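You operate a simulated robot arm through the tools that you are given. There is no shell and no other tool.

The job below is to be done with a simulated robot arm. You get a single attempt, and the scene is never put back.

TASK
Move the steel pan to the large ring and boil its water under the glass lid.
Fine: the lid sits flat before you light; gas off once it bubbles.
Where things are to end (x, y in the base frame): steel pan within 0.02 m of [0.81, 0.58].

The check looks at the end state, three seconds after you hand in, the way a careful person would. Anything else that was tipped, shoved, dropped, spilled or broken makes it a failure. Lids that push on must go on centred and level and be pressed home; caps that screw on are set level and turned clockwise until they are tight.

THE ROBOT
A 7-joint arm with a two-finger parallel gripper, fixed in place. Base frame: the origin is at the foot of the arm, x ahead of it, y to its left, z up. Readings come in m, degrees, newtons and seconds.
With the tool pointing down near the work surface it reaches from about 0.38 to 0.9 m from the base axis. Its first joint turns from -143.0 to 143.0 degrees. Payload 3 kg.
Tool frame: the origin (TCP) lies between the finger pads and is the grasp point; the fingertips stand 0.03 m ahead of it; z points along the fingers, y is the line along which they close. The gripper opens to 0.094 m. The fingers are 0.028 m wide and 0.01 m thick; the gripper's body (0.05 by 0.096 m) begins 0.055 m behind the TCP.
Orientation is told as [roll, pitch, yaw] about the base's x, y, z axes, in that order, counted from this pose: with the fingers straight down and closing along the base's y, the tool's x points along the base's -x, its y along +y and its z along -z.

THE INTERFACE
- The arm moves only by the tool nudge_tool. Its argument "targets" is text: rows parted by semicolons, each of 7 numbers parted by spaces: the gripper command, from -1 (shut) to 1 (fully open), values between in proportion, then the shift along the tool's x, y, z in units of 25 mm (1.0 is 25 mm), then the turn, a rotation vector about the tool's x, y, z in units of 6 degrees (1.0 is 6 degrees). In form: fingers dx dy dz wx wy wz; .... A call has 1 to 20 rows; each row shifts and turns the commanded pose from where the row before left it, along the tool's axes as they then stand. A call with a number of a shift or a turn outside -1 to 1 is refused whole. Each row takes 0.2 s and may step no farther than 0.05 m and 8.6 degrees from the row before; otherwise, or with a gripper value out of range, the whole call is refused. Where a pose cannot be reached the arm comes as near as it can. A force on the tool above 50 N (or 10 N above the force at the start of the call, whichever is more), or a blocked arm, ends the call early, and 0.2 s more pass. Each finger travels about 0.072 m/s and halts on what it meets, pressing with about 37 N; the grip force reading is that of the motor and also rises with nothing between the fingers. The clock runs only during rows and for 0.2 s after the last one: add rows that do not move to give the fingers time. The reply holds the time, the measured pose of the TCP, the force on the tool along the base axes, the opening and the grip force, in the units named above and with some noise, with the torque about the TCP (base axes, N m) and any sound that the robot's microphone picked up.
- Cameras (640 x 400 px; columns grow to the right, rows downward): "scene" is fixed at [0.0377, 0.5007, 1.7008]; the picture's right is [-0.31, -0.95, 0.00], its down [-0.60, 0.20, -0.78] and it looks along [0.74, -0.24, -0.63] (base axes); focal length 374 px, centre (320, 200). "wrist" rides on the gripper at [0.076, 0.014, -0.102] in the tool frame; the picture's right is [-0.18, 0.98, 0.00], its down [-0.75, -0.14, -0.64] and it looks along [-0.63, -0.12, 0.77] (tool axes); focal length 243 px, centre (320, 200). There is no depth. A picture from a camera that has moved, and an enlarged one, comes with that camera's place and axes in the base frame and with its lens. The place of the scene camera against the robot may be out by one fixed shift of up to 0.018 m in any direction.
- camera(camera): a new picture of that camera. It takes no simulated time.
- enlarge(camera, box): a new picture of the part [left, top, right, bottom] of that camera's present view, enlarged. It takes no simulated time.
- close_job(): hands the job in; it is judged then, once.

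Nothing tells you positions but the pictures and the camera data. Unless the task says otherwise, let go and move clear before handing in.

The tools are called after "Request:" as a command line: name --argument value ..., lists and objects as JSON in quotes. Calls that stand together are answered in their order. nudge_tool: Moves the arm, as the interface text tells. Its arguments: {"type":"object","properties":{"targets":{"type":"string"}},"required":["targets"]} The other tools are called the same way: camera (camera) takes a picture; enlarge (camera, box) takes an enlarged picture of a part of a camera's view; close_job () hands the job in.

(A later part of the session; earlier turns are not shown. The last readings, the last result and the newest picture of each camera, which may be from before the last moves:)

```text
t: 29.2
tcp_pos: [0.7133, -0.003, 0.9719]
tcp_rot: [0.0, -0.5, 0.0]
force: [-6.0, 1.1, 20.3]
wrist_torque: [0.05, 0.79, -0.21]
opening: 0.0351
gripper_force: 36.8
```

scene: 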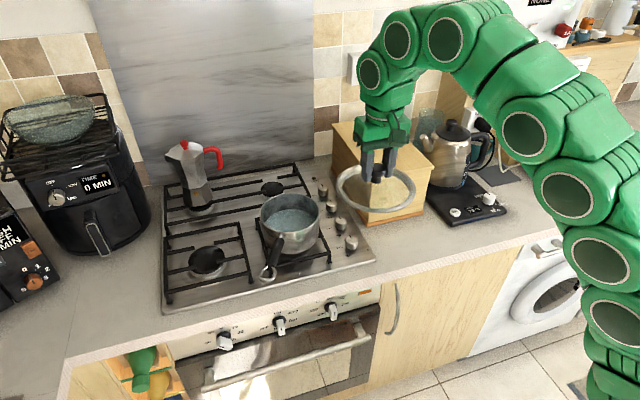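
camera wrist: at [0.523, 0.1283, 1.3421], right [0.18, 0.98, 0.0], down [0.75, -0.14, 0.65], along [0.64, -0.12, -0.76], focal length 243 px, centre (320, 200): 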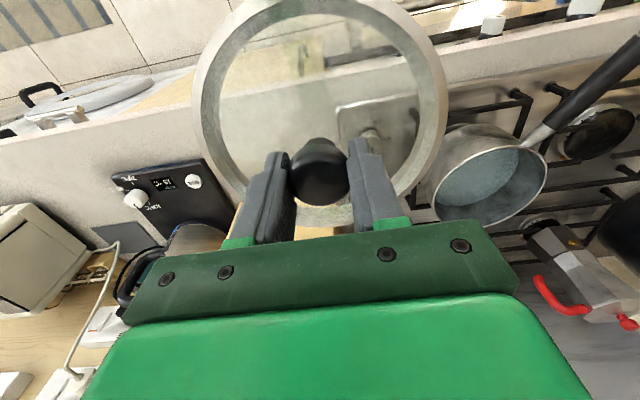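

The lid is down, with a firm upward contact force. I'll ease off slightly, release it and rise.

Request:
nudge_tool --targets "-1 0 0 -0.05 0 0 0; -0.2 0 0 0 0 0 0; 0 0 0 0 0 0 0; 0.4 0 0 0 0 0 0; 1 0 0 0 0 0 0; 1 0 0 -0.5 0 0 0; 1 0 0 -1 0 0 0; 1 0 0 -1 0 0 0; 1 0 0 -1 0 0 0"

Request:
camera --camera "wrist"

Request:
enlarge --camera "scene" --box '[350, 160, 470, 270]'

```text
t: 31.2
tcp_pos: [0.7134, -0.0039, 1.061]
tcp_rot: [0.0, -0.4, 0.0]
force: [0.6, 0.9, 0.2]
wrist_torque: [0.0, 0.01, -0.04]
opening: 0.0939
gripper_force: 0.1
```

```text
taken
camera wrist: at [0.6359, 0.0116, 1.1626], right [0.18, 0.98, 0.0], down [0.75, -0.14, 0.65], along [0.64, -0.12, -0.76], focal length 243 px, centre (320, 200)
```

wrist: 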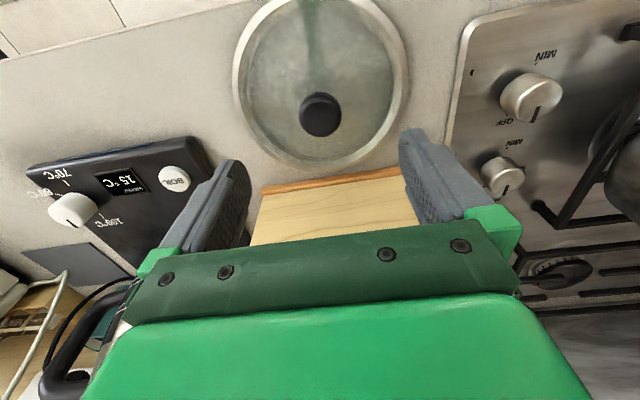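

```text
3.64 times, centred on (410, 215) of scene
camera zoom: at [0.0377, 0.5007, 1.7008], right [-0.31, -0.95, 0.0], down [-0.6, 0.2, -0.78], along [0.74, -0.24, -0.63], focal length 1362 px, centre (-7, 146)
```

zoom: 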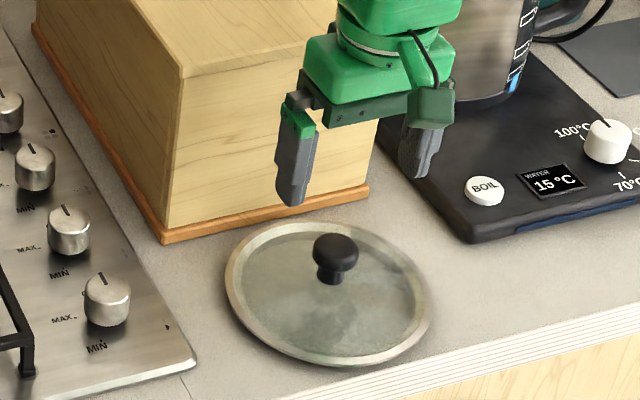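

The lid sits flat on the counter, centred near (0.713, -0.003). Next I'll take views of the pan and its handle with an empty gripper.

Request:
nudge_tool --targets "1 0 0 -1 0 0 0; 1 1 0 -1 0 0 0; 1 1 0 -1 0 0 0; 1 1 0 -1 0 0 0; 1 1 1 -1 0 0 0; 1 1 1 -0.6 0 0 0; 1 1 1 0 0 0 0; 1 1 1 0 0 0 0; 1 1 1 0 0 0 0; 1 0.5 1 0 0 0 0; 1 0 1 0 0 0 0; 1 0 1 0 0 0 0; 1 0 1 0 0 0 0; 1 0 1 0 0 0 0; 1 0 0 0 0 0 0"

Request:
camera --camera "wrist"

Request:
enlarge --camera "wrist" --box '[320, 40, 640, 240]'

Request:
nudge_tool --targets "1 0 1 0 0 0 0; 1 0 1 0 0 0 0; 1 0 1 0 0 0 0; 1 0 1 0 0 0 0; 1 0 1 0 0 0 0; 1 0 1 0 0 0 0; 1 0 1 0 0 0 0; 1 0 1 0 0 0 0; 1 0 1 0 0 0 0; 1 0 0 0 0 0 0; 1 0 0 0 0 0 0"

Request:
camera --camera "wrist"

Request:
enlarge --camera "wrist" --box '[180, 40, 500, 240]'

```text
t: 34.4
tcp_pos: [0.5005, 0.2465, 1.1959]
tcp_rot: [0.0, -0.3, -0.1]
force: [0.4, 0.2, -0.4]
wrist_torque: [0.0, 0.02, 0.0]
opening: 0.0941
gripper_force: 0.1
```

```text
taken
camera wrist: at [0.4226, 0.2623, 1.2988], right [0.18, 0.98, 0.0], down [0.75, -0.14, 0.65], along [0.64, -0.12, -0.76], focal length 243 px, centre (320, 200)
```

wrist: 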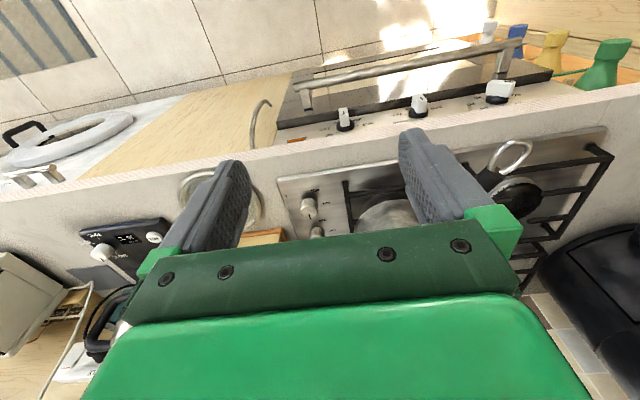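

```text
2.00 times, centred on (480, 140) of wrist
camera zoom: at [0.4226, 0.2623, 1.2988], right [0.18, 0.98, 0.0], down [0.75, -0.14, 0.65], along [0.64, -0.12, -0.76], focal length 485 px, centre (0, 320)
```

zoom: 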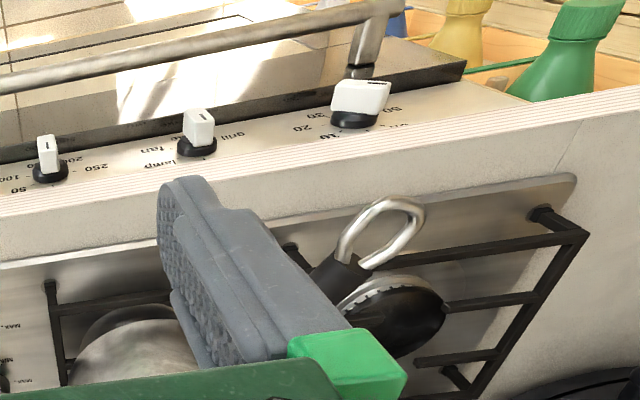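

```text
t: 36.8
tcp_pos: [0.4994, 0.4713, 1.1969]
tcp_rot: [0.0, -0.3, -0.1]
force: [0.2, 0.0, -0.6]
wrist_torque: [-0.02, -0.01, 0.0]
opening: 0.094
gripper_force: 0.0
```

```text
taken
camera wrist: at [0.4223, 0.4867, 1.2991], right [0.18, 0.98, 0.0], down [0.75, -0.14, 0.65], along [0.64, -0.12, -0.76], focal length 243 px, centre (320, 200)
```

wrist: 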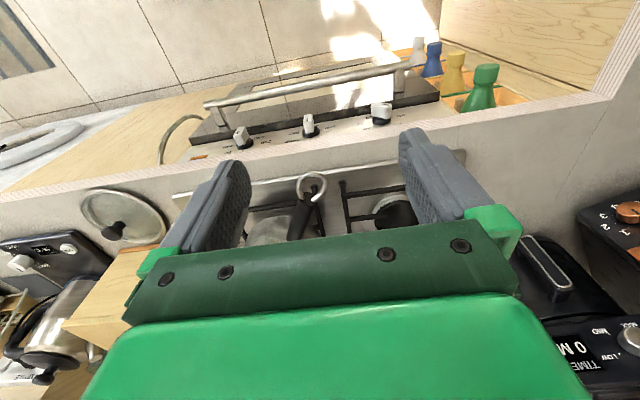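

```text
2.00 times, centred on (340, 140) of wrist
camera zoom: at [0.4223, 0.4867, 1.2991], right [0.18, 0.98, 0.0], down [0.75, -0.14, 0.65], along [0.64, -0.12, -0.76], focal length 485 px, centre (280, 320)
```

zoom: 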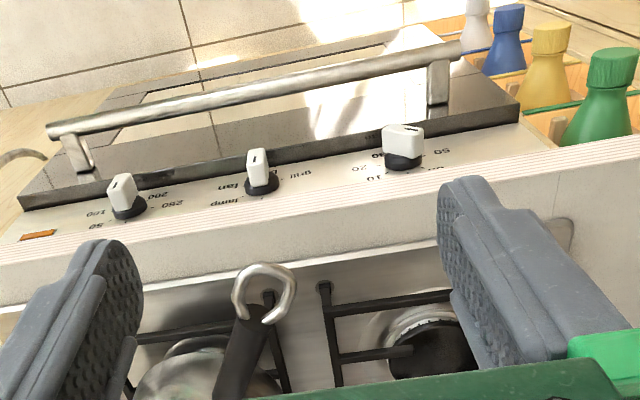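

I now have the pan's rim centre at about (0.83, 0.35, 1.02). The handle rises toward (0.620, 0.435, 1.061), so it points about 158° from the pan centre. I'll line the tool up over the handle, yawed -22° and slightly tilted outward.

Request:
nudge_tool --targets "1 0 0 0 0 0 1; 1 0 0 0 0 0 1; 1 0 0 0 0 0 1; 1 0 0 0 0 0 0.67; 1 -1 0.1 0 0 0 0; 1 -1 0.1 0 0 0 0; 1 -1 0.1 0 0 0 0; 1 -1 0.1 0 0 0 0; 1 -1 0.1 0 0 0 0; 1 -1 0.1 0 0 0 0; 1 -1 0 0 0 0 0; 1 -1 0 0 0 0 0; 1 0 0 1 0 0 0; 1 0 0 1 0 0 0; 1 0 0 0.5 0 0 0; 1 0 0 0 0 -1 0; 1 0 0 0 0 -1 0; 1 0 0 0 0 0 0; 1 0 0 0 0 0 0"

Request:
camera --camera "wrist"

Request:
camera --camera "scene"

```text
t: 40.8
tcp_pos: [0.6393, 0.4295, 1.1331]
tcp_rot: [0.1, -12.3, -22.2]
force: [0.3, -0.7, 0.1]
wrist_torque: [0.02, -0.01, -0.01]
opening: 0.0942
gripper_force: 0.2
out of reach, approached as far as the arm can: row 10, 11, 12
```

```text
taken
camera wrist: at [0.5551, 0.4799, 1.2175], right [0.54, 0.84, 0.04], down [0.5, -0.36, 0.79], along [0.68, -0.4, -0.61], focal length 243 px, centre (320, 200)
```

wrist: 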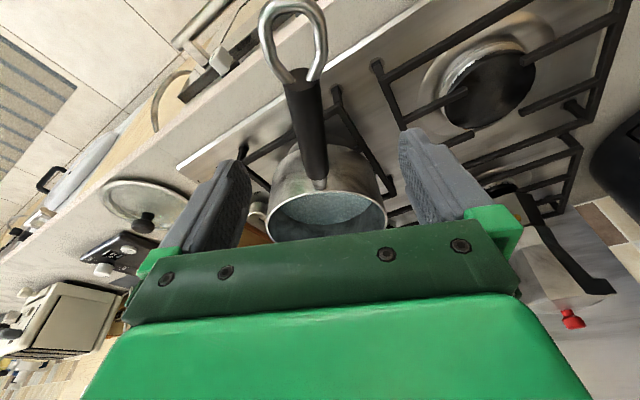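

```text
taken
```

scene: 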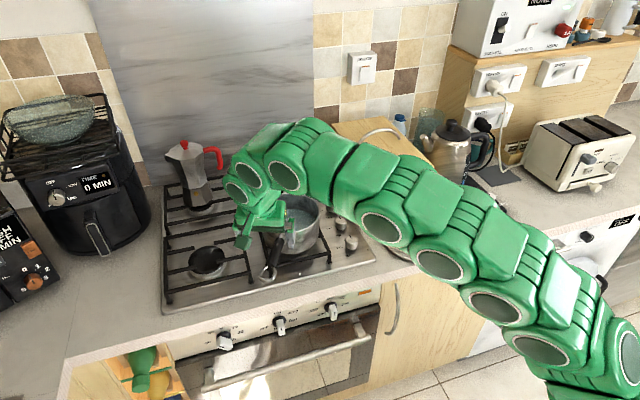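

Request:
enlarge --camera "wrist" --box '[220, 50, 440, 250]'

Request:
enlarge --camera "scene" --box '[220, 180, 340, 290]'

```text
2.00 times, centred on (330, 150) of wrist
camera zoom: at [0.5551, 0.4799, 1.2175], right [0.54, 0.84, 0.04], down [0.5, -0.36, 0.79], along [0.68, -0.4, -0.61], focal length 485 px, centre (300, 300)
```

zoom: 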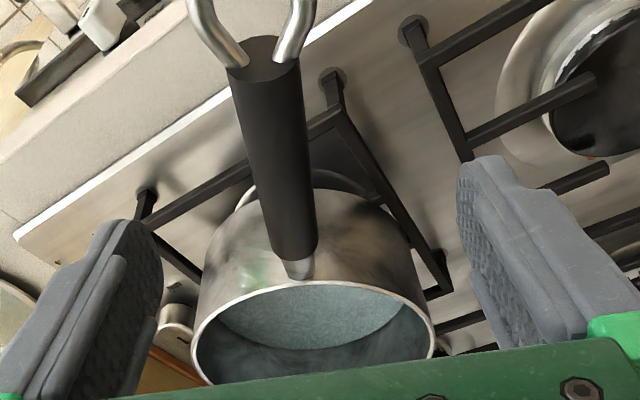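

```text
3.64 times, centred on (280, 235) of scene
camera zoom: at [0.0377, 0.5007, 1.7008], right [-0.31, -0.95, 0.0], down [-0.6, 0.2, -0.78], along [0.74, -0.24, -0.63], focal length 1362 px, centre (466, 73)
```

zoom: 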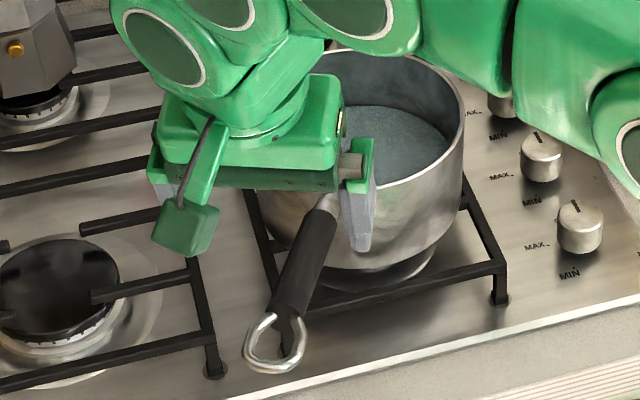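

From the wider-baseline views the handle axis runs from about (0.704, 0.387, 1.05) to (0.619, 0.435, 1.061). The pan centre is about (0.815, 0.343), with its rim near z = 1.037. I'll refine the yaw and tilt and approach partway.

Request:
nudge_tool --targets "1 0 0 0 0.16 0 0.73; 1 0 0 0 0 -1 0; 1 -0.6 -0.17 0.5 0 0 0; 1 -0.6 -0.17 0.5 0 0 0; 1 0 0 0.8 0 0 0; 1 0 0 0 0 0 0; 1 0 0 0 0 0 0"

Request:
camera --camera "wrist"

Request:
enlarge --camera "wrist" --box '[180, 50, 480, 250]'

Request:
enlarge --camera "scene" --box '[220, 180, 340, 290]'

```text
t: 42.4
tcp_pos: [0.6729, 0.4045, 1.1001]
tcp_rot: [0.1, -18.3, -26.6]
force: [-0.3, 0.0, -0.4]
wrist_torque: [-0.02, -0.01, 0.03]
opening: 0.0938
gripper_force: 0.0
```

```text
taken
camera wrist: at [0.5858, 0.4643, 1.1733], right [0.6, 0.8, 0.06], down [0.4, -0.36, 0.85], along [0.7, -0.48, -0.53], focal length 243 px, centre (320, 200)
```

wrist: 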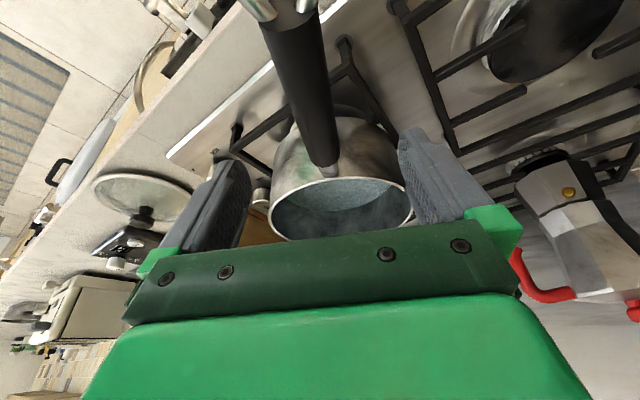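

```text
2.00 times, centred on (330, 150) of wrist
camera zoom: at [0.5858, 0.4643, 1.1733], right [0.6, 0.8, 0.06], down [0.4, -0.36, 0.85], along [0.7, -0.48, -0.53], focal length 485 px, centre (300, 300)
```

zoom: 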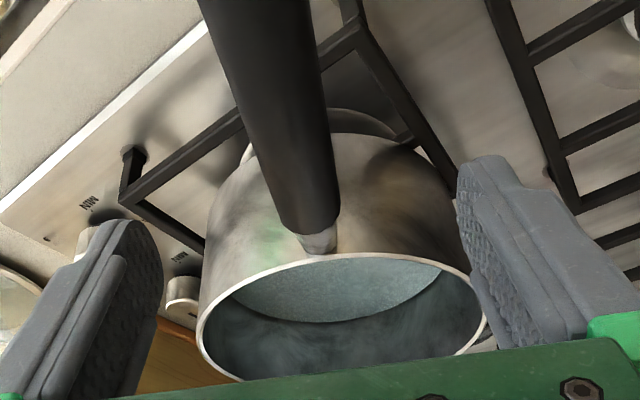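

```text
3.64 times, centred on (280, 235) of scene
camera zoom: at [0.0377, 0.5007, 1.7008], right [-0.31, -0.95, 0.0], down [-0.6, 0.2, -0.78], along [0.74, -0.24, -0.63], focal length 1362 px, centre (466, 73)
```

zoom: 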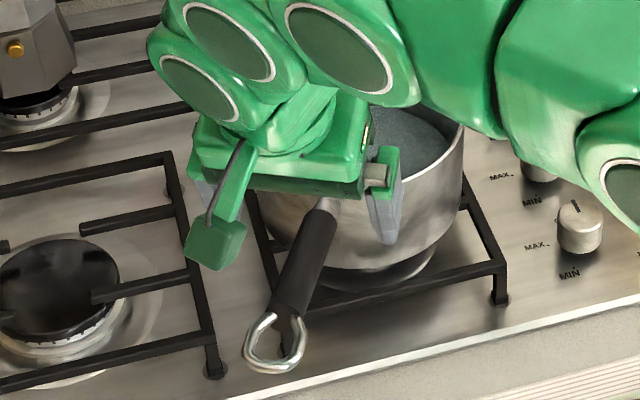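

The handle crosses the tool's centre plane and its direction matches. I'll advance about 5 cm along the tool axis.

Request:
nudge_tool --targets "1 0 0 0.7 0 0 0; 1 0 0 0.7 0 0 0; 1 0 0 0.6 0 0 0; 1 0 0 0 0 0 0; 1 0 0 0 0 0 0"

Request:
camera --camera "wrist"

Request:
enlarge --camera "scene" --box '[220, 180, 340, 290]'

```text
t: 43.6
tcp_pos: [0.6884, 0.397, 1.0516]
tcp_rot: [0.1, -18.3, -26.5]
force: [-0.6, 1.0, -0.2]
wrist_torque: [0.01, -0.02, 0.0]
opening: 0.0943
gripper_force: 0.1
```

```text
taken
camera wrist: at [0.5999, 0.4568, 1.126], right [0.6, 0.8, 0.06], down [0.4, -0.36, 0.85], along [0.7, -0.48, -0.53], focal length 243 px, centre (320, 200)
```

wrist: 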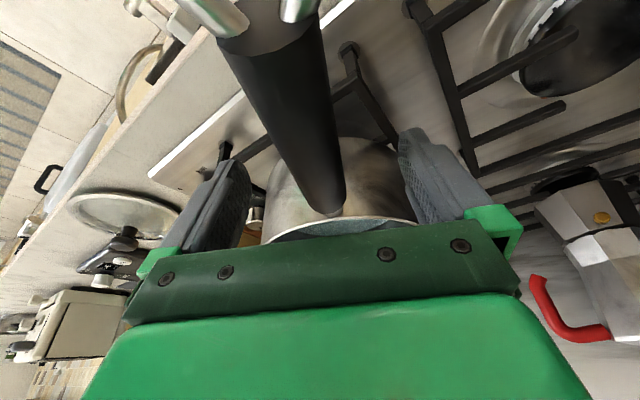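

```text
3.64 times, centred on (280, 235) of scene
camera zoom: at [0.0377, 0.5007, 1.7008], right [-0.31, -0.95, 0.0], down [-0.6, 0.2, -0.78], along [0.74, -0.24, -0.63], focal length 1362 px, centre (466, 73)
```

zoom: 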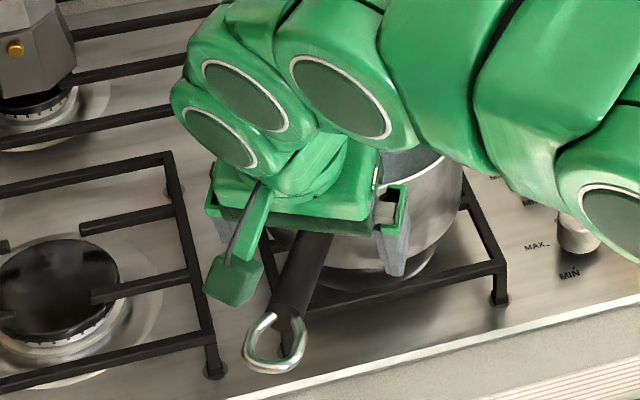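

Request:
nudge_tool --targets "1 0 0.1 0 0 0 0; 0.4 0 0 0 0 0 0; 0 0 0 0 0 0 0; -0.3 0 0 0 0 0 0; -0.6 0 0 0 0 0 0; -1 0 0 0 0 0 0; -1 0 0 0 0 0 0; -1 0 0 0 0 0 0"

Request:
camera --camera "wrist"

```text
t: 45.4
tcp_pos: [0.6884, 0.3987, 1.0516]
tcp_rot: [0.0, -18.2, -26.5]
force: [-1.0, -0.6, -0.6]
wrist_torque: [0.03, 0.03, 0.0]
opening: 0.0317
gripper_force: 36.6
```

```text
taken
camera wrist: at [0.6011, 0.4585, 1.126], right [0.6, 0.8, 0.06], down [0.4, -0.36, 0.85], along [0.7, -0.48, -0.53], focal length 243 px, centre (320, 200)
```

wrist: 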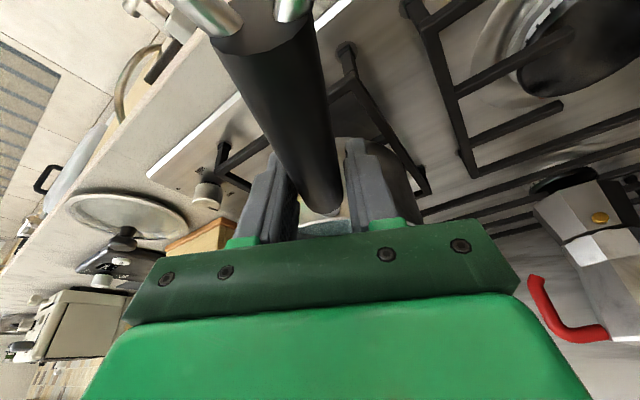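

The handle is gripped, about 3 cm thick. I'll test with a small straight-up lift and watch whether the pan droops.

Request:
nudge_tool --targets "-1 -0.025 0 -0.076 0 0 0; -1 -0.025 0 -0.076 0 0 0; -1 0 0 0 0 0 0; -1 0 0 0 0 0 0"

Request:
enlarge --camera "scene" --box '[220, 180, 340, 290]'

Request:
camera --camera "wrist"

```text
t: 46.4
tcp_pos: [0.6904, 0.3977, 1.0556]
tcp_rot: [0.1, -18.3, -26.5]
force: [-0.3, 0.4, -7.4]
wrist_torque: [0.43, 0.82, -0.03]
opening: 0.0318
gripper_force: 37.0
```

```text
3.64 times, centred on (280, 235) of scene
camera zoom: at [0.0377, 0.5007, 1.7008], right [-0.31, -0.95, 0.0], down [-0.6, 0.2, -0.78], along [0.74, -0.24, -0.63], focal length 1362 px, centre (466, 73)
```

zoom: 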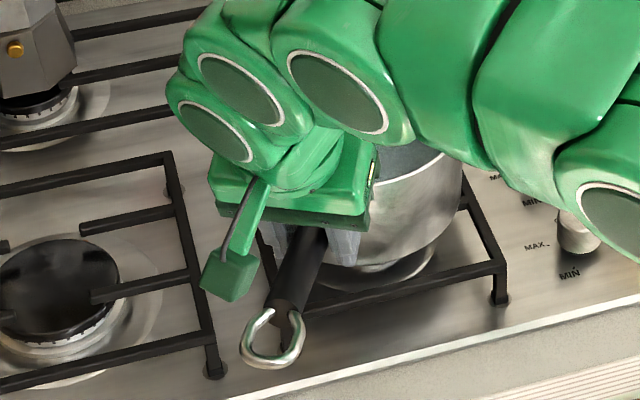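

```text
taken
camera wrist: at [0.6015, 0.4584, 1.1294], right [0.6, 0.8, 0.06], down [0.4, -0.36, 0.85], along [0.7, -0.48, -0.53], focal length 243 px, centre (320, 200)
```

wrist: 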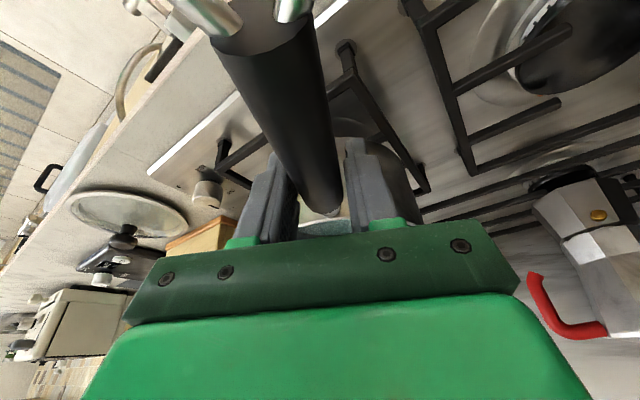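

The tool reads 7.4 N and about 0.93 N·m, consistent with most or all of the pan's weight being held. I'll lift a bit more to confirm.

Request:
nudge_tool --targets "-1 -0.05 0 -0.152 0 0 0; -1 -0.05 0 -0.152 0 0 0; -1 0 0 0 0 0 0; -1 0 0 0 0 0 0"

Request:
enlarge --camera "scene" --box '[220, 180, 340, 290]'

Request:
camera --camera "wrist"

```text
t: 47.4
tcp_pos: [0.6889, 0.3981, 1.0643]
tcp_rot: [0.1, -18.2, -26.5]
force: [0.1, -0.3, -7.2]
wrist_torque: [0.42, 0.8, -0.01]
opening: 0.0319
gripper_force: 36.9
```

```text
3.64 times, centred on (280, 235) of scene
camera zoom: at [0.0377, 0.5007, 1.7008], right [-0.31, -0.95, 0.0], down [-0.6, 0.2, -0.78], along [0.74, -0.24, -0.63], focal length 1362 px, centre (466, 73)
```

zoom: 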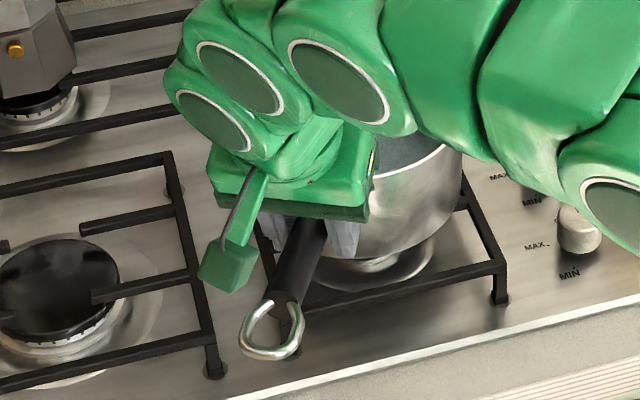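

```text
taken
camera wrist: at [0.6013, 0.4584, 1.1372], right [0.6, 0.8, 0.06], down [0.4, -0.36, 0.85], along [0.7, -0.48, -0.53], focal length 243 px, centre (320, 200)
```

wrist: 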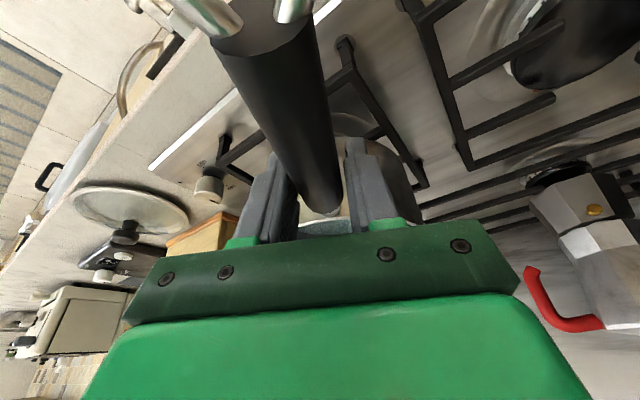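

The pan is held steadily at 7.2 N with no droop. I'll raise it a little more and carry it toward the front-left ring while turning, doing the first half now.

Request:
nudge_tool --targets "-1 -0.05 0 -0.152 0 0 0; -1 -0.05 0 -0.152 0 0 0; -1 0 0 0 0 0 0; -1 0.251 0.43 -0.083 -0.159 0 -0.481; -1 0.229 0.443 -0.076 -0.159 0 -0.481; -1 0.206 0.456 -0.068 -0.159 0 -0.481; -1 0.183 0.467 -0.061 -0.159 0 -0.481; -1 0 0 0 0 0 0; -1 0 0 0 0 0 0"

Request:
camera --camera "scene"

Request:
camera --camera "wrist"

```text
t: 49.4
tcp_pos: [0.6848, 0.4483, 1.0735]
tcp_rot: [0.1, -18.2, -14.4]
force: [0.6, -0.1, -7.9]
wrist_torque: [0.2, 0.84, -0.04]
opening: 0.0317
gripper_force: 36.9
```

```text
taken
```

scene: 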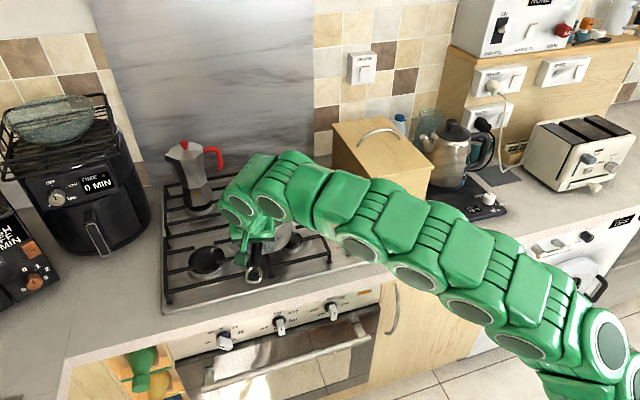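

```text
taken
camera wrist: at [0.587, 0.4891, 1.1461], right [0.41, 0.91, 0.06], down [0.46, -0.27, 0.85], along [0.78, -0.32, -0.53], focal length 243 px, centre (320, 200)
```

wrist: 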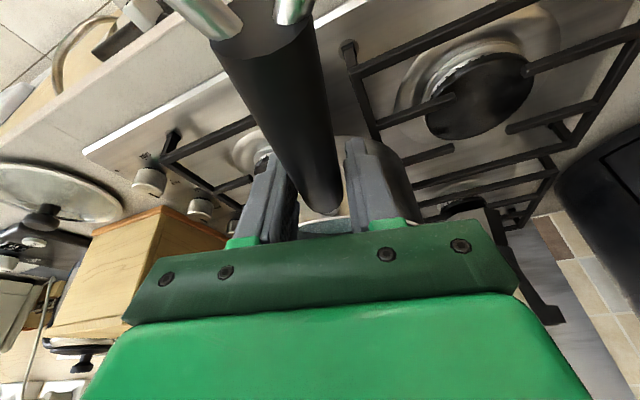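

The carry is tracking as planned, so I'll continue with the second half.

Request:
nudge_tool --targets "-1 0.159 0.476 -0.053 -0.159 0 -0.481; -1 0.135 0.485 -0.045 -0.159 0 -0.481; -1 0.111 0.492 -0.037 -0.159 0 -0.481; -1 0.085 0.497 -0.028 -0.159 0 -0.481; -1 0 0 0 0 0 0; -1 0.061 0.501 -0.02 -0.159 0 -0.481; -1 0.035 0.504 -0.012 -0.159 0 -0.481; -1 0.01 0.505 -0.003 -0.159 0 -0.481; -1 -0.016 0.505 0.005 -0.159 0 -0.481; -1 0 0 0 0 0 0; -1 0 0 0 0 0 0"

Request:
camera --camera "scene"

Request:
camera --camera "wrist"

Request:
enlarge --camera "scene" --box '[150, 190, 310, 310]'

```text
t: 51.8
tcp_pos: [0.676, 0.5491, 1.0713]
tcp_rot: [0.0, -18.3, 10.0]
force: [-0.1, -0.6, -8.1]
wrist_torque: [-0.15, 0.9, 0.01]
opening: 0.0318
gripper_force: 36.6
```

```text
taken
```

scene: 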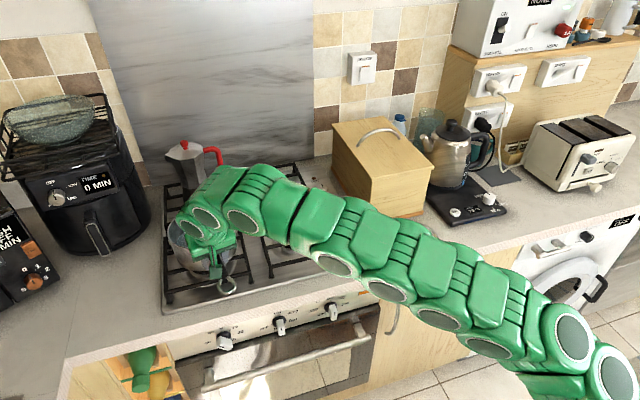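

```text
taken
camera wrist: at [0.5697, 0.546, 1.1454], right [0.0, 1.0, 0.06], down [0.53, -0.05, 0.85], along [0.85, 0.03, -0.53], focal length 243 px, centre (320, 200)
```

wrist: 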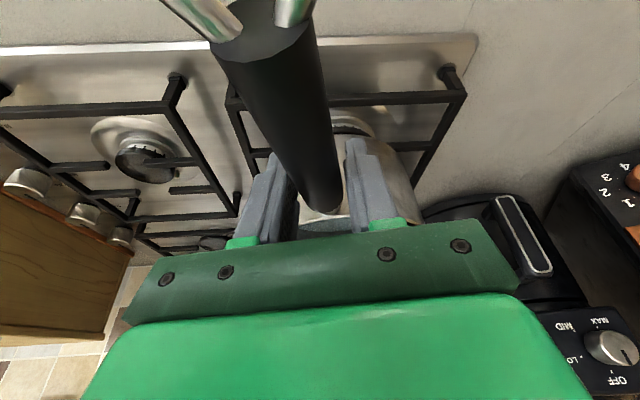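

```text
3.33 times, centred on (230, 250) of scene
camera zoom: at [0.0377, 0.5007, 1.7008], right [-0.31, -0.95, 0.0], down [-0.6, 0.2, -0.78], along [0.74, -0.24, -0.63], focal length 1248 px, centre (620, 33)
```

zoom: 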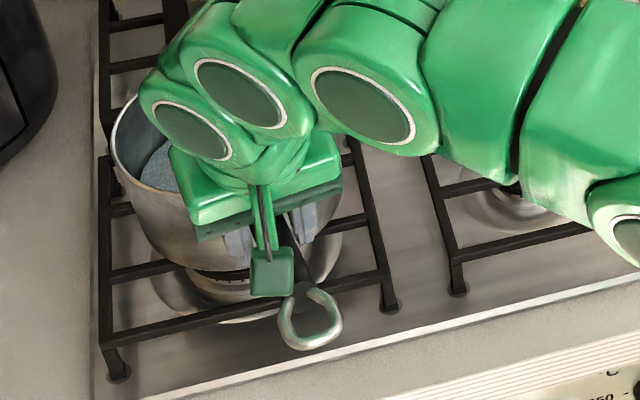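

The pan is over the front-left ring. I'll lower it to just above the grate and check the centring.

Request:
nudge_tool --targets "-1 0.063 0 0.19 0 0 0; -1 0.063 0 0.19 0 0 0; -1 0.063 0 0.19 0 0 0; -1 0 0 0 0 0 0; -1 0 0 0 0 0 0"

Request:
enlarge --camera "scene" --box '[150, 190, 270, 310]'

Request:
camera --camera "wrist"

```text
t: 53.0
tcp_pos: [0.6756, 0.5494, 1.0576]
tcp_rot: [0.0, -18.3, 10.0]
force: [-0.9, -0.5, -3.0]
wrist_torque: [0.22, 0.0, -0.08]
opening: 0.0315
gripper_force: 37.3
```

```text
3.33 times, centred on (210, 250) of scene
camera zoom: at [0.0377, 0.5007, 1.7008], right [-0.31, -0.95, 0.0], down [-0.6, 0.2, -0.78], along [0.74, -0.24, -0.63], focal length 1248 px, centre (687, 33)
```

zoom: 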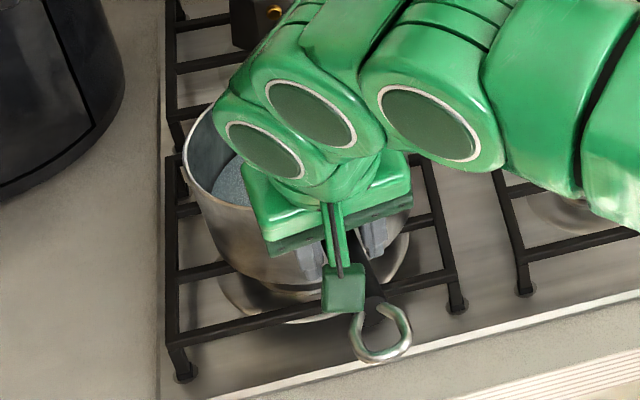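

```text
taken
camera wrist: at [0.5698, 0.5458, 1.1308], right [0.0, 1.0, 0.06], down [0.53, -0.05, 0.85], along [0.85, 0.03, -0.53], focal length 243 px, centre (320, 200)
```

wrist: 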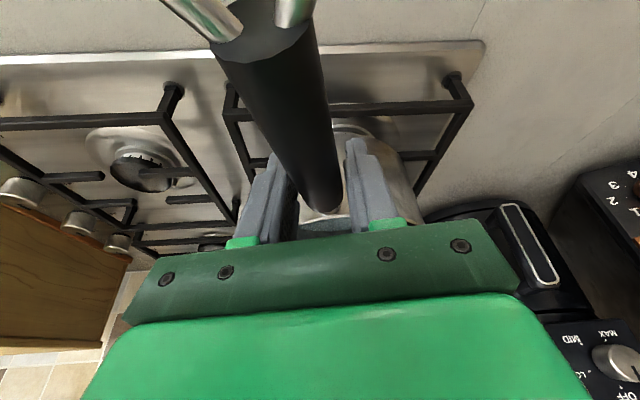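

Request:
nudge_tool --targets "-1 0.025 0 0.076 0 0 0; -1 0 0 0 0 0 0; -1 0 0 0 0 0 0"

Request:
nudge_tool --targets "-1 0.025 0 0.076 0 0 0; -1 0 0 0 0 0 0; -1 0 0 0 0 0 0"

```text
t: 53.8
tcp_pos: [0.6763, 0.5483, 1.0556]
tcp_rot: [-0.1, -18.5, 9.9]
force: [-3.9, -1.0, 6.1]
wrist_torque: [0.17, -0.96, 0.1]
opening: 0.0318
gripper_force: 36.5
```

```text
t: 54.6
tcp_pos: [0.6763, 0.5478, 1.0523]
tcp_rot: [0.0, -18.3, 10.0]
force: [-4.1, -0.9, 3.9]
wrist_torque: [0.15, -0.68, 0.01]
opening: 0.0317
gripper_force: 36.9
```

Request:
enlarge --camera "scene" --box '[170, 210, 260, 290]'

Request:
enlarge --camera "wrist" --box '[200, 50, 500, 250]'

```text
5.00 times, centred on (215, 250) of scene
camera zoom: at [0.0377, 0.5007, 1.7008], right [-0.31, -0.95, 0.0], down [-0.6, 0.2, -0.78], along [0.74, -0.24, -0.63], focal length 1872 px, centre (845, -50)
```

zoom: 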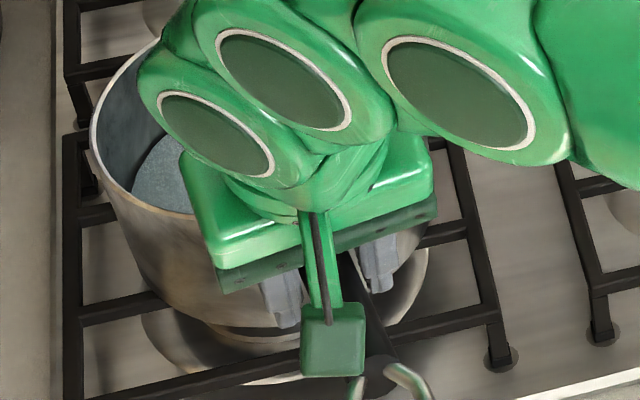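

```text
2.00 times, centred on (350, 150) of wrist
camera zoom: at [0.5695, 0.5455, 1.1265], right [0.0, 1.0, 0.06], down [0.53, -0.05, 0.85], along [0.85, 0.03, -0.53], focal length 485 px, centre (260, 300)
```

zoom: 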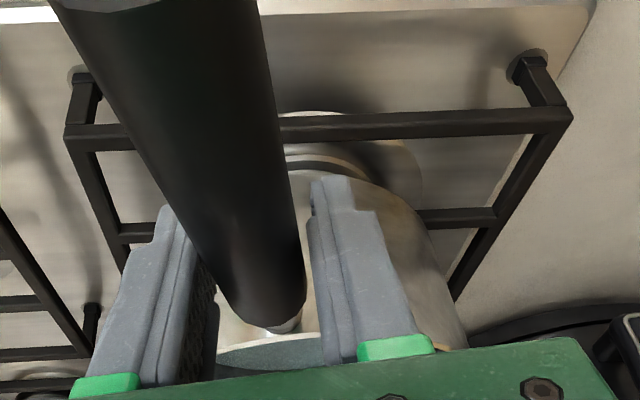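

The pan is on the grate, and its left rim edge is within about 3 mm of where it should be in the scene view. I'll release and back away along the tool axis.

Request:
nudge_tool --targets "-0.5 0 0 0 0 0 0; -0.2 0 0 0 0 0 0; 0 0 0 0 0 0 0; 0.3 0 0 0 0 0 0; 0.6 0 0 0 0 0 0; 1 0 0 0 0 0 0; 1 0 0 -0.4 0 0 0; 1 0 0 -0.8 0 0 0; 1 0 0 -1 0 0 0; 1 0 0 -1 0 0 0; 1 0 0 0 0 0 0"

Request:
camera --camera "wrist"

Request:
camera --camera "scene"

```text
t: 57.0
tcp_pos: [0.65, 0.5446, 1.1299]
tcp_rot: [0.0, -18.4, 10.1]
force: [0.3, -0.8, 0.1]
wrist_torque: [0.02, -0.01, 0.02]
opening: 0.0939
gripper_force: 0.1
```

```text
taken
camera wrist: at [0.5442, 0.5421, 1.2031], right [0.0, 1.0, 0.06], down [0.53, -0.05, 0.85], along [0.85, 0.03, -0.53], focal length 243 px, centre (320, 200)
```

wrist: 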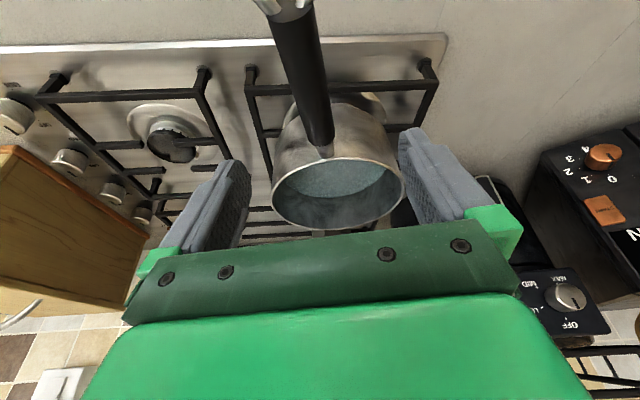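

```text
taken
```

scene: 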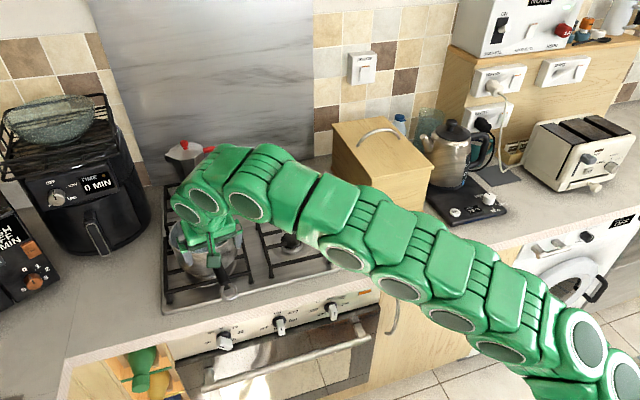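

The pan now reads about (0.812, 0.575) from the wrist view, within tolerance. Before fetching the lid I'll test, with an empty gripper, whether a 45° tilted pose can reach over the pan.

Request:
nudge_tool --targets "1 0 0 -0.5 0 0 0; 1 0 0 0 -0.307 0 -0.922; 1 0 0 0 -0.307 0 -0.922; 1 0 0 0 -0.307 0 -0.922; 1 0 0 0 -0.307 0 -0.922; 1 0 0 0 -0.307 0 -0.922; 1 0 0 0 -0.307 0 -0.922; 1 0 0 0 0 -1 0; 1 0 0 0 0 -1 0; 1 0 0 0 0 -1 0; 1 0 0 0 0 -1 0; 1 0 0 0 0 -0.5 0; 1 0 0 0 0 0 0"

Request:
camera --camera "wrist"

Request:
camera --camera "scene"

```text
t: 59.8
tcp_pos: [0.6474, 0.5435, 1.1408]
tcp_rot: [0.2, -45.3, 44.9]
force: [0.3, -0.1, 0.6]
wrist_torque: [-0.02, -0.01, -0.01]
opening: 0.0938
gripper_force: 0.1
```

```text
taken
camera wrist: at [0.5465, 0.4652, 1.1589], right [-0.6, 0.79, 0.13], down [0.15, -0.05, 0.99], along [0.78, 0.62, -0.09], focal length 243 px, centre (320, 200)
```

wrist: 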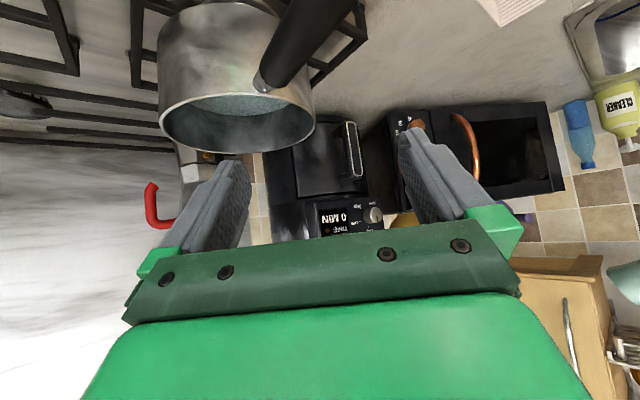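

```text
taken
```

scene: 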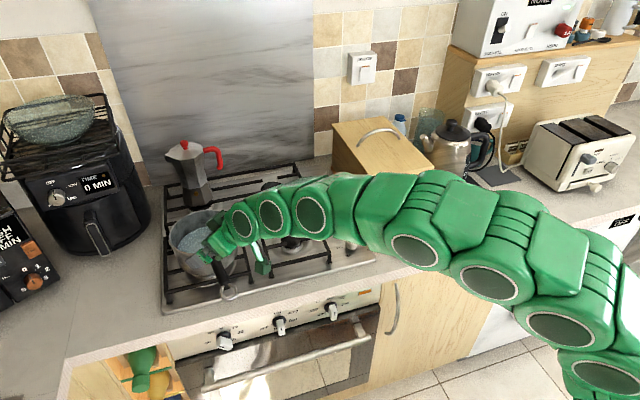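

Request:
nudge_tool --targets "1 -0.674 -0.756 0.9 0 0 0; 1 -0.674 -0.756 0.9 0 0 0; 1 -0.674 -0.756 0.9 0 0 0; 1 -0.674 -0.756 0.9 0 0 0; 1 -0.674 -0.756 0.9 0 0 0; 1 0 0 0 0 0 0; 1 0 0 0 0 0 0"

Request:
camera --camera "scene"

Request:
camera --camera "wrist"

```text
t: 61.4
tcp_pos: [0.813, 0.5735, 1.1233]
tcp_rot: [0.1, -45.4, 44.9]
force: [0.6, -0.2, 1.2]
wrist_torque: [-0.02, 0.01, 0.02]
opening: 0.0941
gripper_force: 0.0
```

```text
taken
```

scene: 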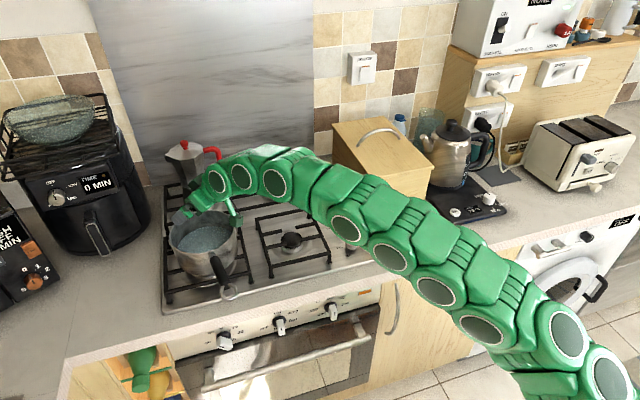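

```text
taken
camera wrist: at [0.7128, 0.4945, 1.1416], right [-0.6, 0.79, 0.13], down [0.15, -0.05, 0.99], along [0.78, 0.62, -0.09], focal length 243 px, centre (320, 200)
```

wrist: 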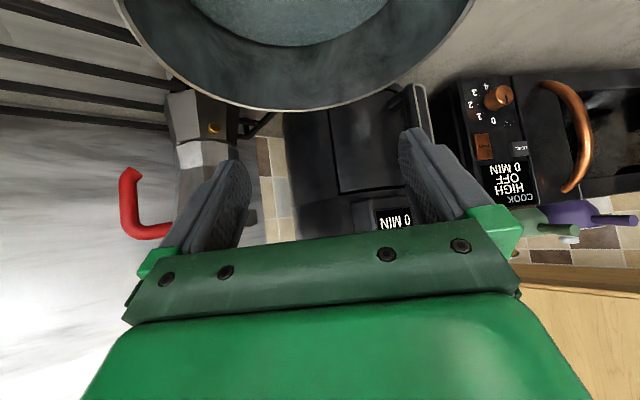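

The tilted pose reaches over the pan. I'll check the pan's position and levelness in the scene view.

Request:
enlarge --camera "scene" --box '[150, 190, 270, 310]'

Request:
enlarge --camera "wrist" --box '[100, 0, 480, 120]'

```text
3.33 times, centred on (210, 250) of scene
camera zoom: at [0.0377, 0.5007, 1.7008], right [-0.31, -0.95, 0.0], down [-0.6, 0.2, -0.78], along [0.74, -0.24, -0.63], focal length 1248 px, centre (687, 33)
```

zoom: 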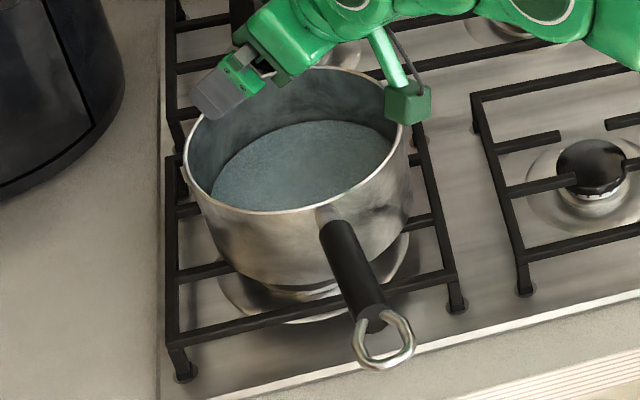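

```text
1.68 times, centred on (290, 60) of wrist
camera zoom: at [0.7128, 0.4945, 1.1416], right [-0.6, 0.79, 0.13], down [0.15, -0.05, 0.99], along [0.78, 0.62, -0.09], focal length 409 px, centre (370, 436)
```

zoom: 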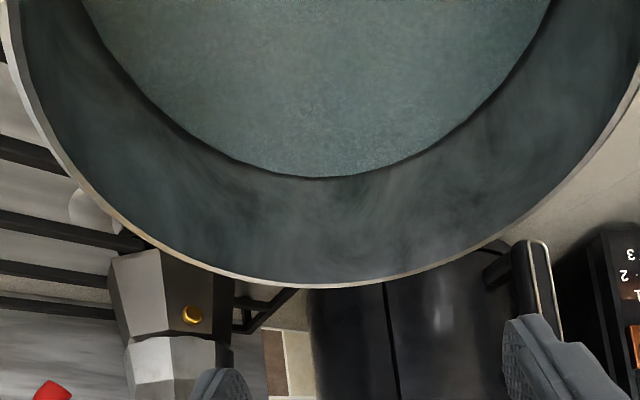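

The pan looks level, at about (0.81, 0.576). Next I'll go back to the lid keeping the 45° tilt and turning the heading to 0°.

Request:
nudge_tool --targets "1 0 0 -1 0 0 0; 1 0 0 -1 0 0 0; 1 0 0 -1 0 0 0; 1 0 0 -1 0 0 0; 1 0 0 0 0.593 0 0.585; 1 0 0 0 0.593 0 0.585; 1 0 0 0 0.593 0 0.585; 1 0 0 0 0.593 0 0.585; 1 0 0 0 0.593 0 0.585; 1 0 0 0 0.593 0 0.585; 1 0 0 0 0.593 0 0.585; 1 0 0 0 0.593 0 0.585; 1 0 0 0 0.593 0 0.585; 1 0 0 0 0 0 0"

Request:
camera --camera "scene"

```text
t: 64.4
tcp_pos: [0.7618, 0.5251, 1.1925]
tcp_rot: [0.0, -45.4, -0.1]
force: [0.5, 0.5, 0.7]
wrist_torque: [0.04, 0.03, 0.01]
opening: 0.0942
gripper_force: 0.0
```

```text
taken
```

scene: 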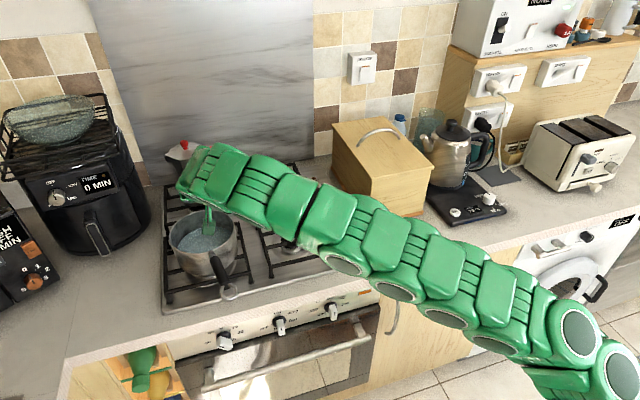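

Request:
nudge_tool --targets "1 0.5 -1 -0.5 0 0 0; 1 0.5 -1 -0.5 0 0 0; 1 0.5 -1 -0.5 0 0 0; 1 0.4 -1 -0.2 0 0 0; 1 0.4 -1 0 0 0 0; 1 0.4 -1 0 0 0 0; 1 0.4 -1 0 0 0 0; 1 0.4 -1 0 0 0 0; 1 0.4 -1 0 0 0 0; 1 0.4 -1 0 0 0 0; 1 0.4 -1 0 0 0 0; 1 0.4 -1 0 0 0 0; 1 0.4 -1 0.2 0 0 0; 1 0.4 -1 0.2 0 0 0; 1 0.3 -1 0.3 0 0 0; 1 0.3 -1 0.3 0 0 0; 1 0.3 -1 0.3 0 0 0; 1 0.2 -1 0.2 0 0 0; 1 0.2 -1 0 0 0 0; 1 0 -1 0 0 0 0"

Request:
nudge_tool --targets "1 0 -1 0 0 0 0; 1 0 -0.12 0 0 0 0; 1 0 0 0 0 0 0"

Request:
camera --camera "wrist"

Request:
camera --camera "scene"

```text
t: 68.6
tcp_pos: [0.6336, 0.0256, 1.0675]
tcp_rot: [0.0, -45.3, -0.1]
force: [-0.1, 0.3, -0.3]
wrist_torque: [-0.04, -0.01, -0.02]
opening: 0.0938
gripper_force: 0.0
```

```text
t: 69.4
tcp_pos: [0.633, -0.0026, 1.0687]
tcp_rot: [-0.1, -45.3, 0.0]
force: [0.4, 0.4, 0.5]
wrist_torque: [-0.01, -0.01, -0.02]
opening: 0.094
gripper_force: 0.0
```

```text
taken
camera wrist: at [0.5059, 0.0128, 1.0862], right [0.13, 0.98, 0.13], down [0.07, -0.14, 0.99], along [0.99, -0.12, -0.09], focal length 243 px, centre (320, 200)
```

wrist: 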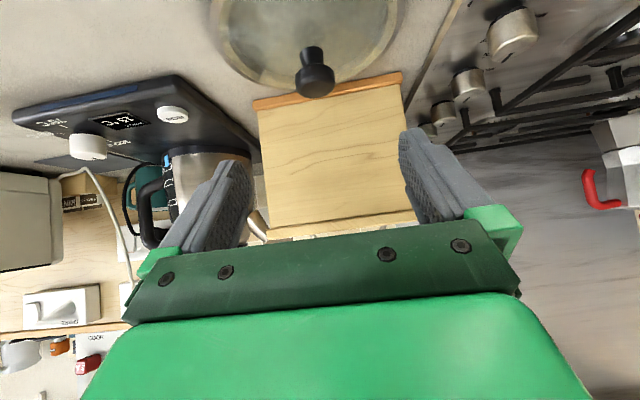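

```text
taken
```

scene: 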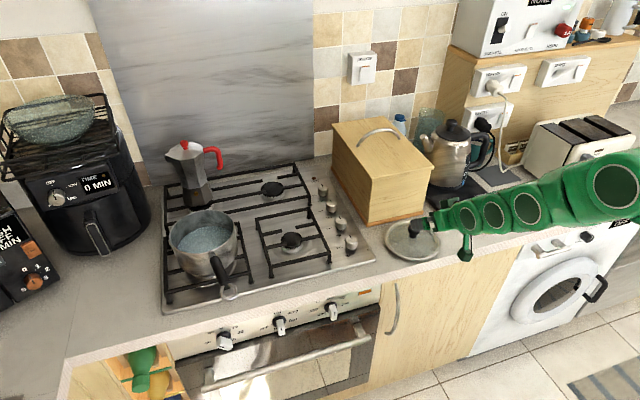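

Request:
enlarge --camera "wrist" --box '[240, 20, 400, 120]'

Request:
enlarge --camera "scene" --box '[380, 200, 460, 260]'

Request:
enlarge --camera "scene" --box '[150, 190, 270, 310]'

```text
4.00 times, centred on (320, 70) of wrist
camera zoom: at [0.5059, 0.0128, 1.0862], right [0.13, 0.98, 0.13], down [0.07, -0.14, 0.99], along [0.99, -0.12, -0.09], focal length 970 px, centre (320, 720)
```

zoom: 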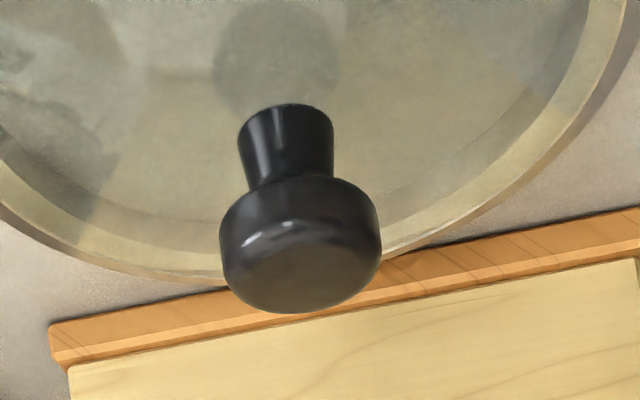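

```text
6.67 times, centred on (420, 230) of scene
camera zoom: at [0.0377, 0.5007, 1.7008], right [-0.31, -0.95, 0.0], down [-0.6, 0.2, -0.78], along [0.74, -0.24, -0.63], focal length 2497 px, centre (-347, 0)
```

zoom: 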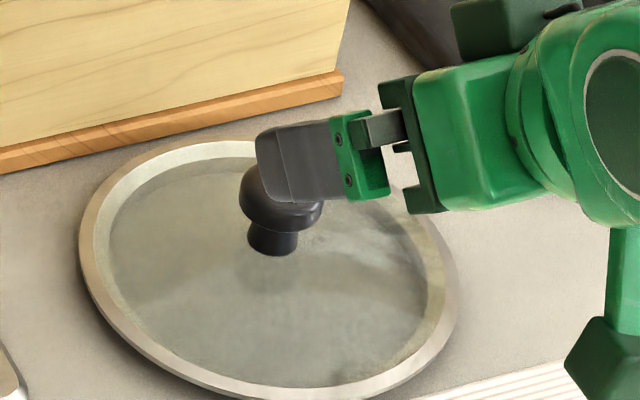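

```text
3.33 times, centred on (210, 250) of scene
camera zoom: at [0.0377, 0.5007, 1.7008], right [-0.31, -0.95, 0.0], down [-0.6, 0.2, -0.78], along [0.74, -0.24, -0.63], focal length 1248 px, centre (687, 33)
```

zoom: 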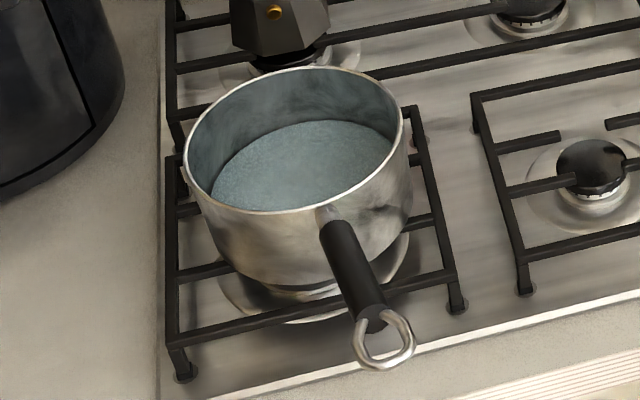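

The knob's head centre is at about (0.713, -0.003, 0.961), and the glass dome tops out near 0.937. I'll slide the open fingers in along the tilted axis, stopping with the tips clear of the glass.

Request:
nudge_tool --targets "1 0.78 0 0.57 0 0 0; 1 0 0 1 0 0 0; 1 0 0 1 0 0 0; 1 0 0 1 0 0 0; 1 0 0 0.6 0 0 0; 1 0 0 0 0 0 0; 1 0 0 0 0 0 0"

Request:
camera --camera "wrist"

Request:
enlarge --camera "scene" --box '[380, 200, 460, 260]'

```text
t: 71.0
tcp_pos: [0.6918, -0.0017, 0.98]
tcp_rot: [-0.1, -45.3, -0.1]
force: [-0.5, -0.4, 0.5]
wrist_torque: [0.0, -0.01, 0.0]
opening: 0.0939
gripper_force: 0.0
```

```text
taken
camera wrist: at [0.5643, 0.0124, 0.9987], right [0.13, 0.98, 0.13], down [0.07, -0.14, 0.99], along [0.99, -0.12, -0.09], focal length 243 px, centre (320, 200)
```

wrist: 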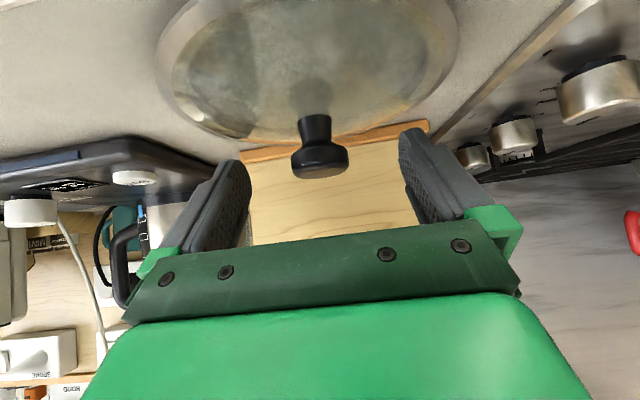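

```text
6.67 times, centred on (420, 230) of scene
camera zoom: at [0.0377, 0.5007, 1.7008], right [-0.31, -0.95, 0.0], down [-0.6, 0.2, -0.78], along [0.74, -0.24, -0.63], focal length 2497 px, centre (-347, 0)
```

zoom: 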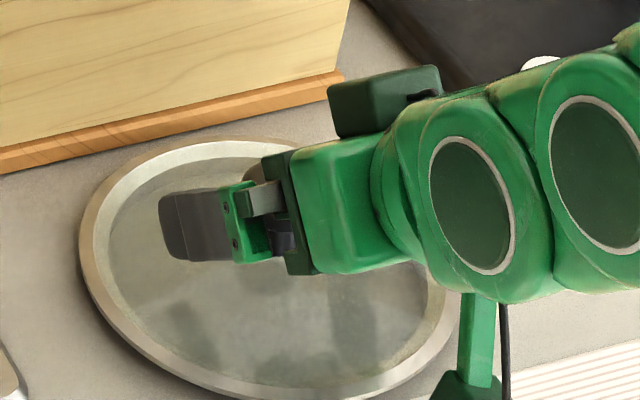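

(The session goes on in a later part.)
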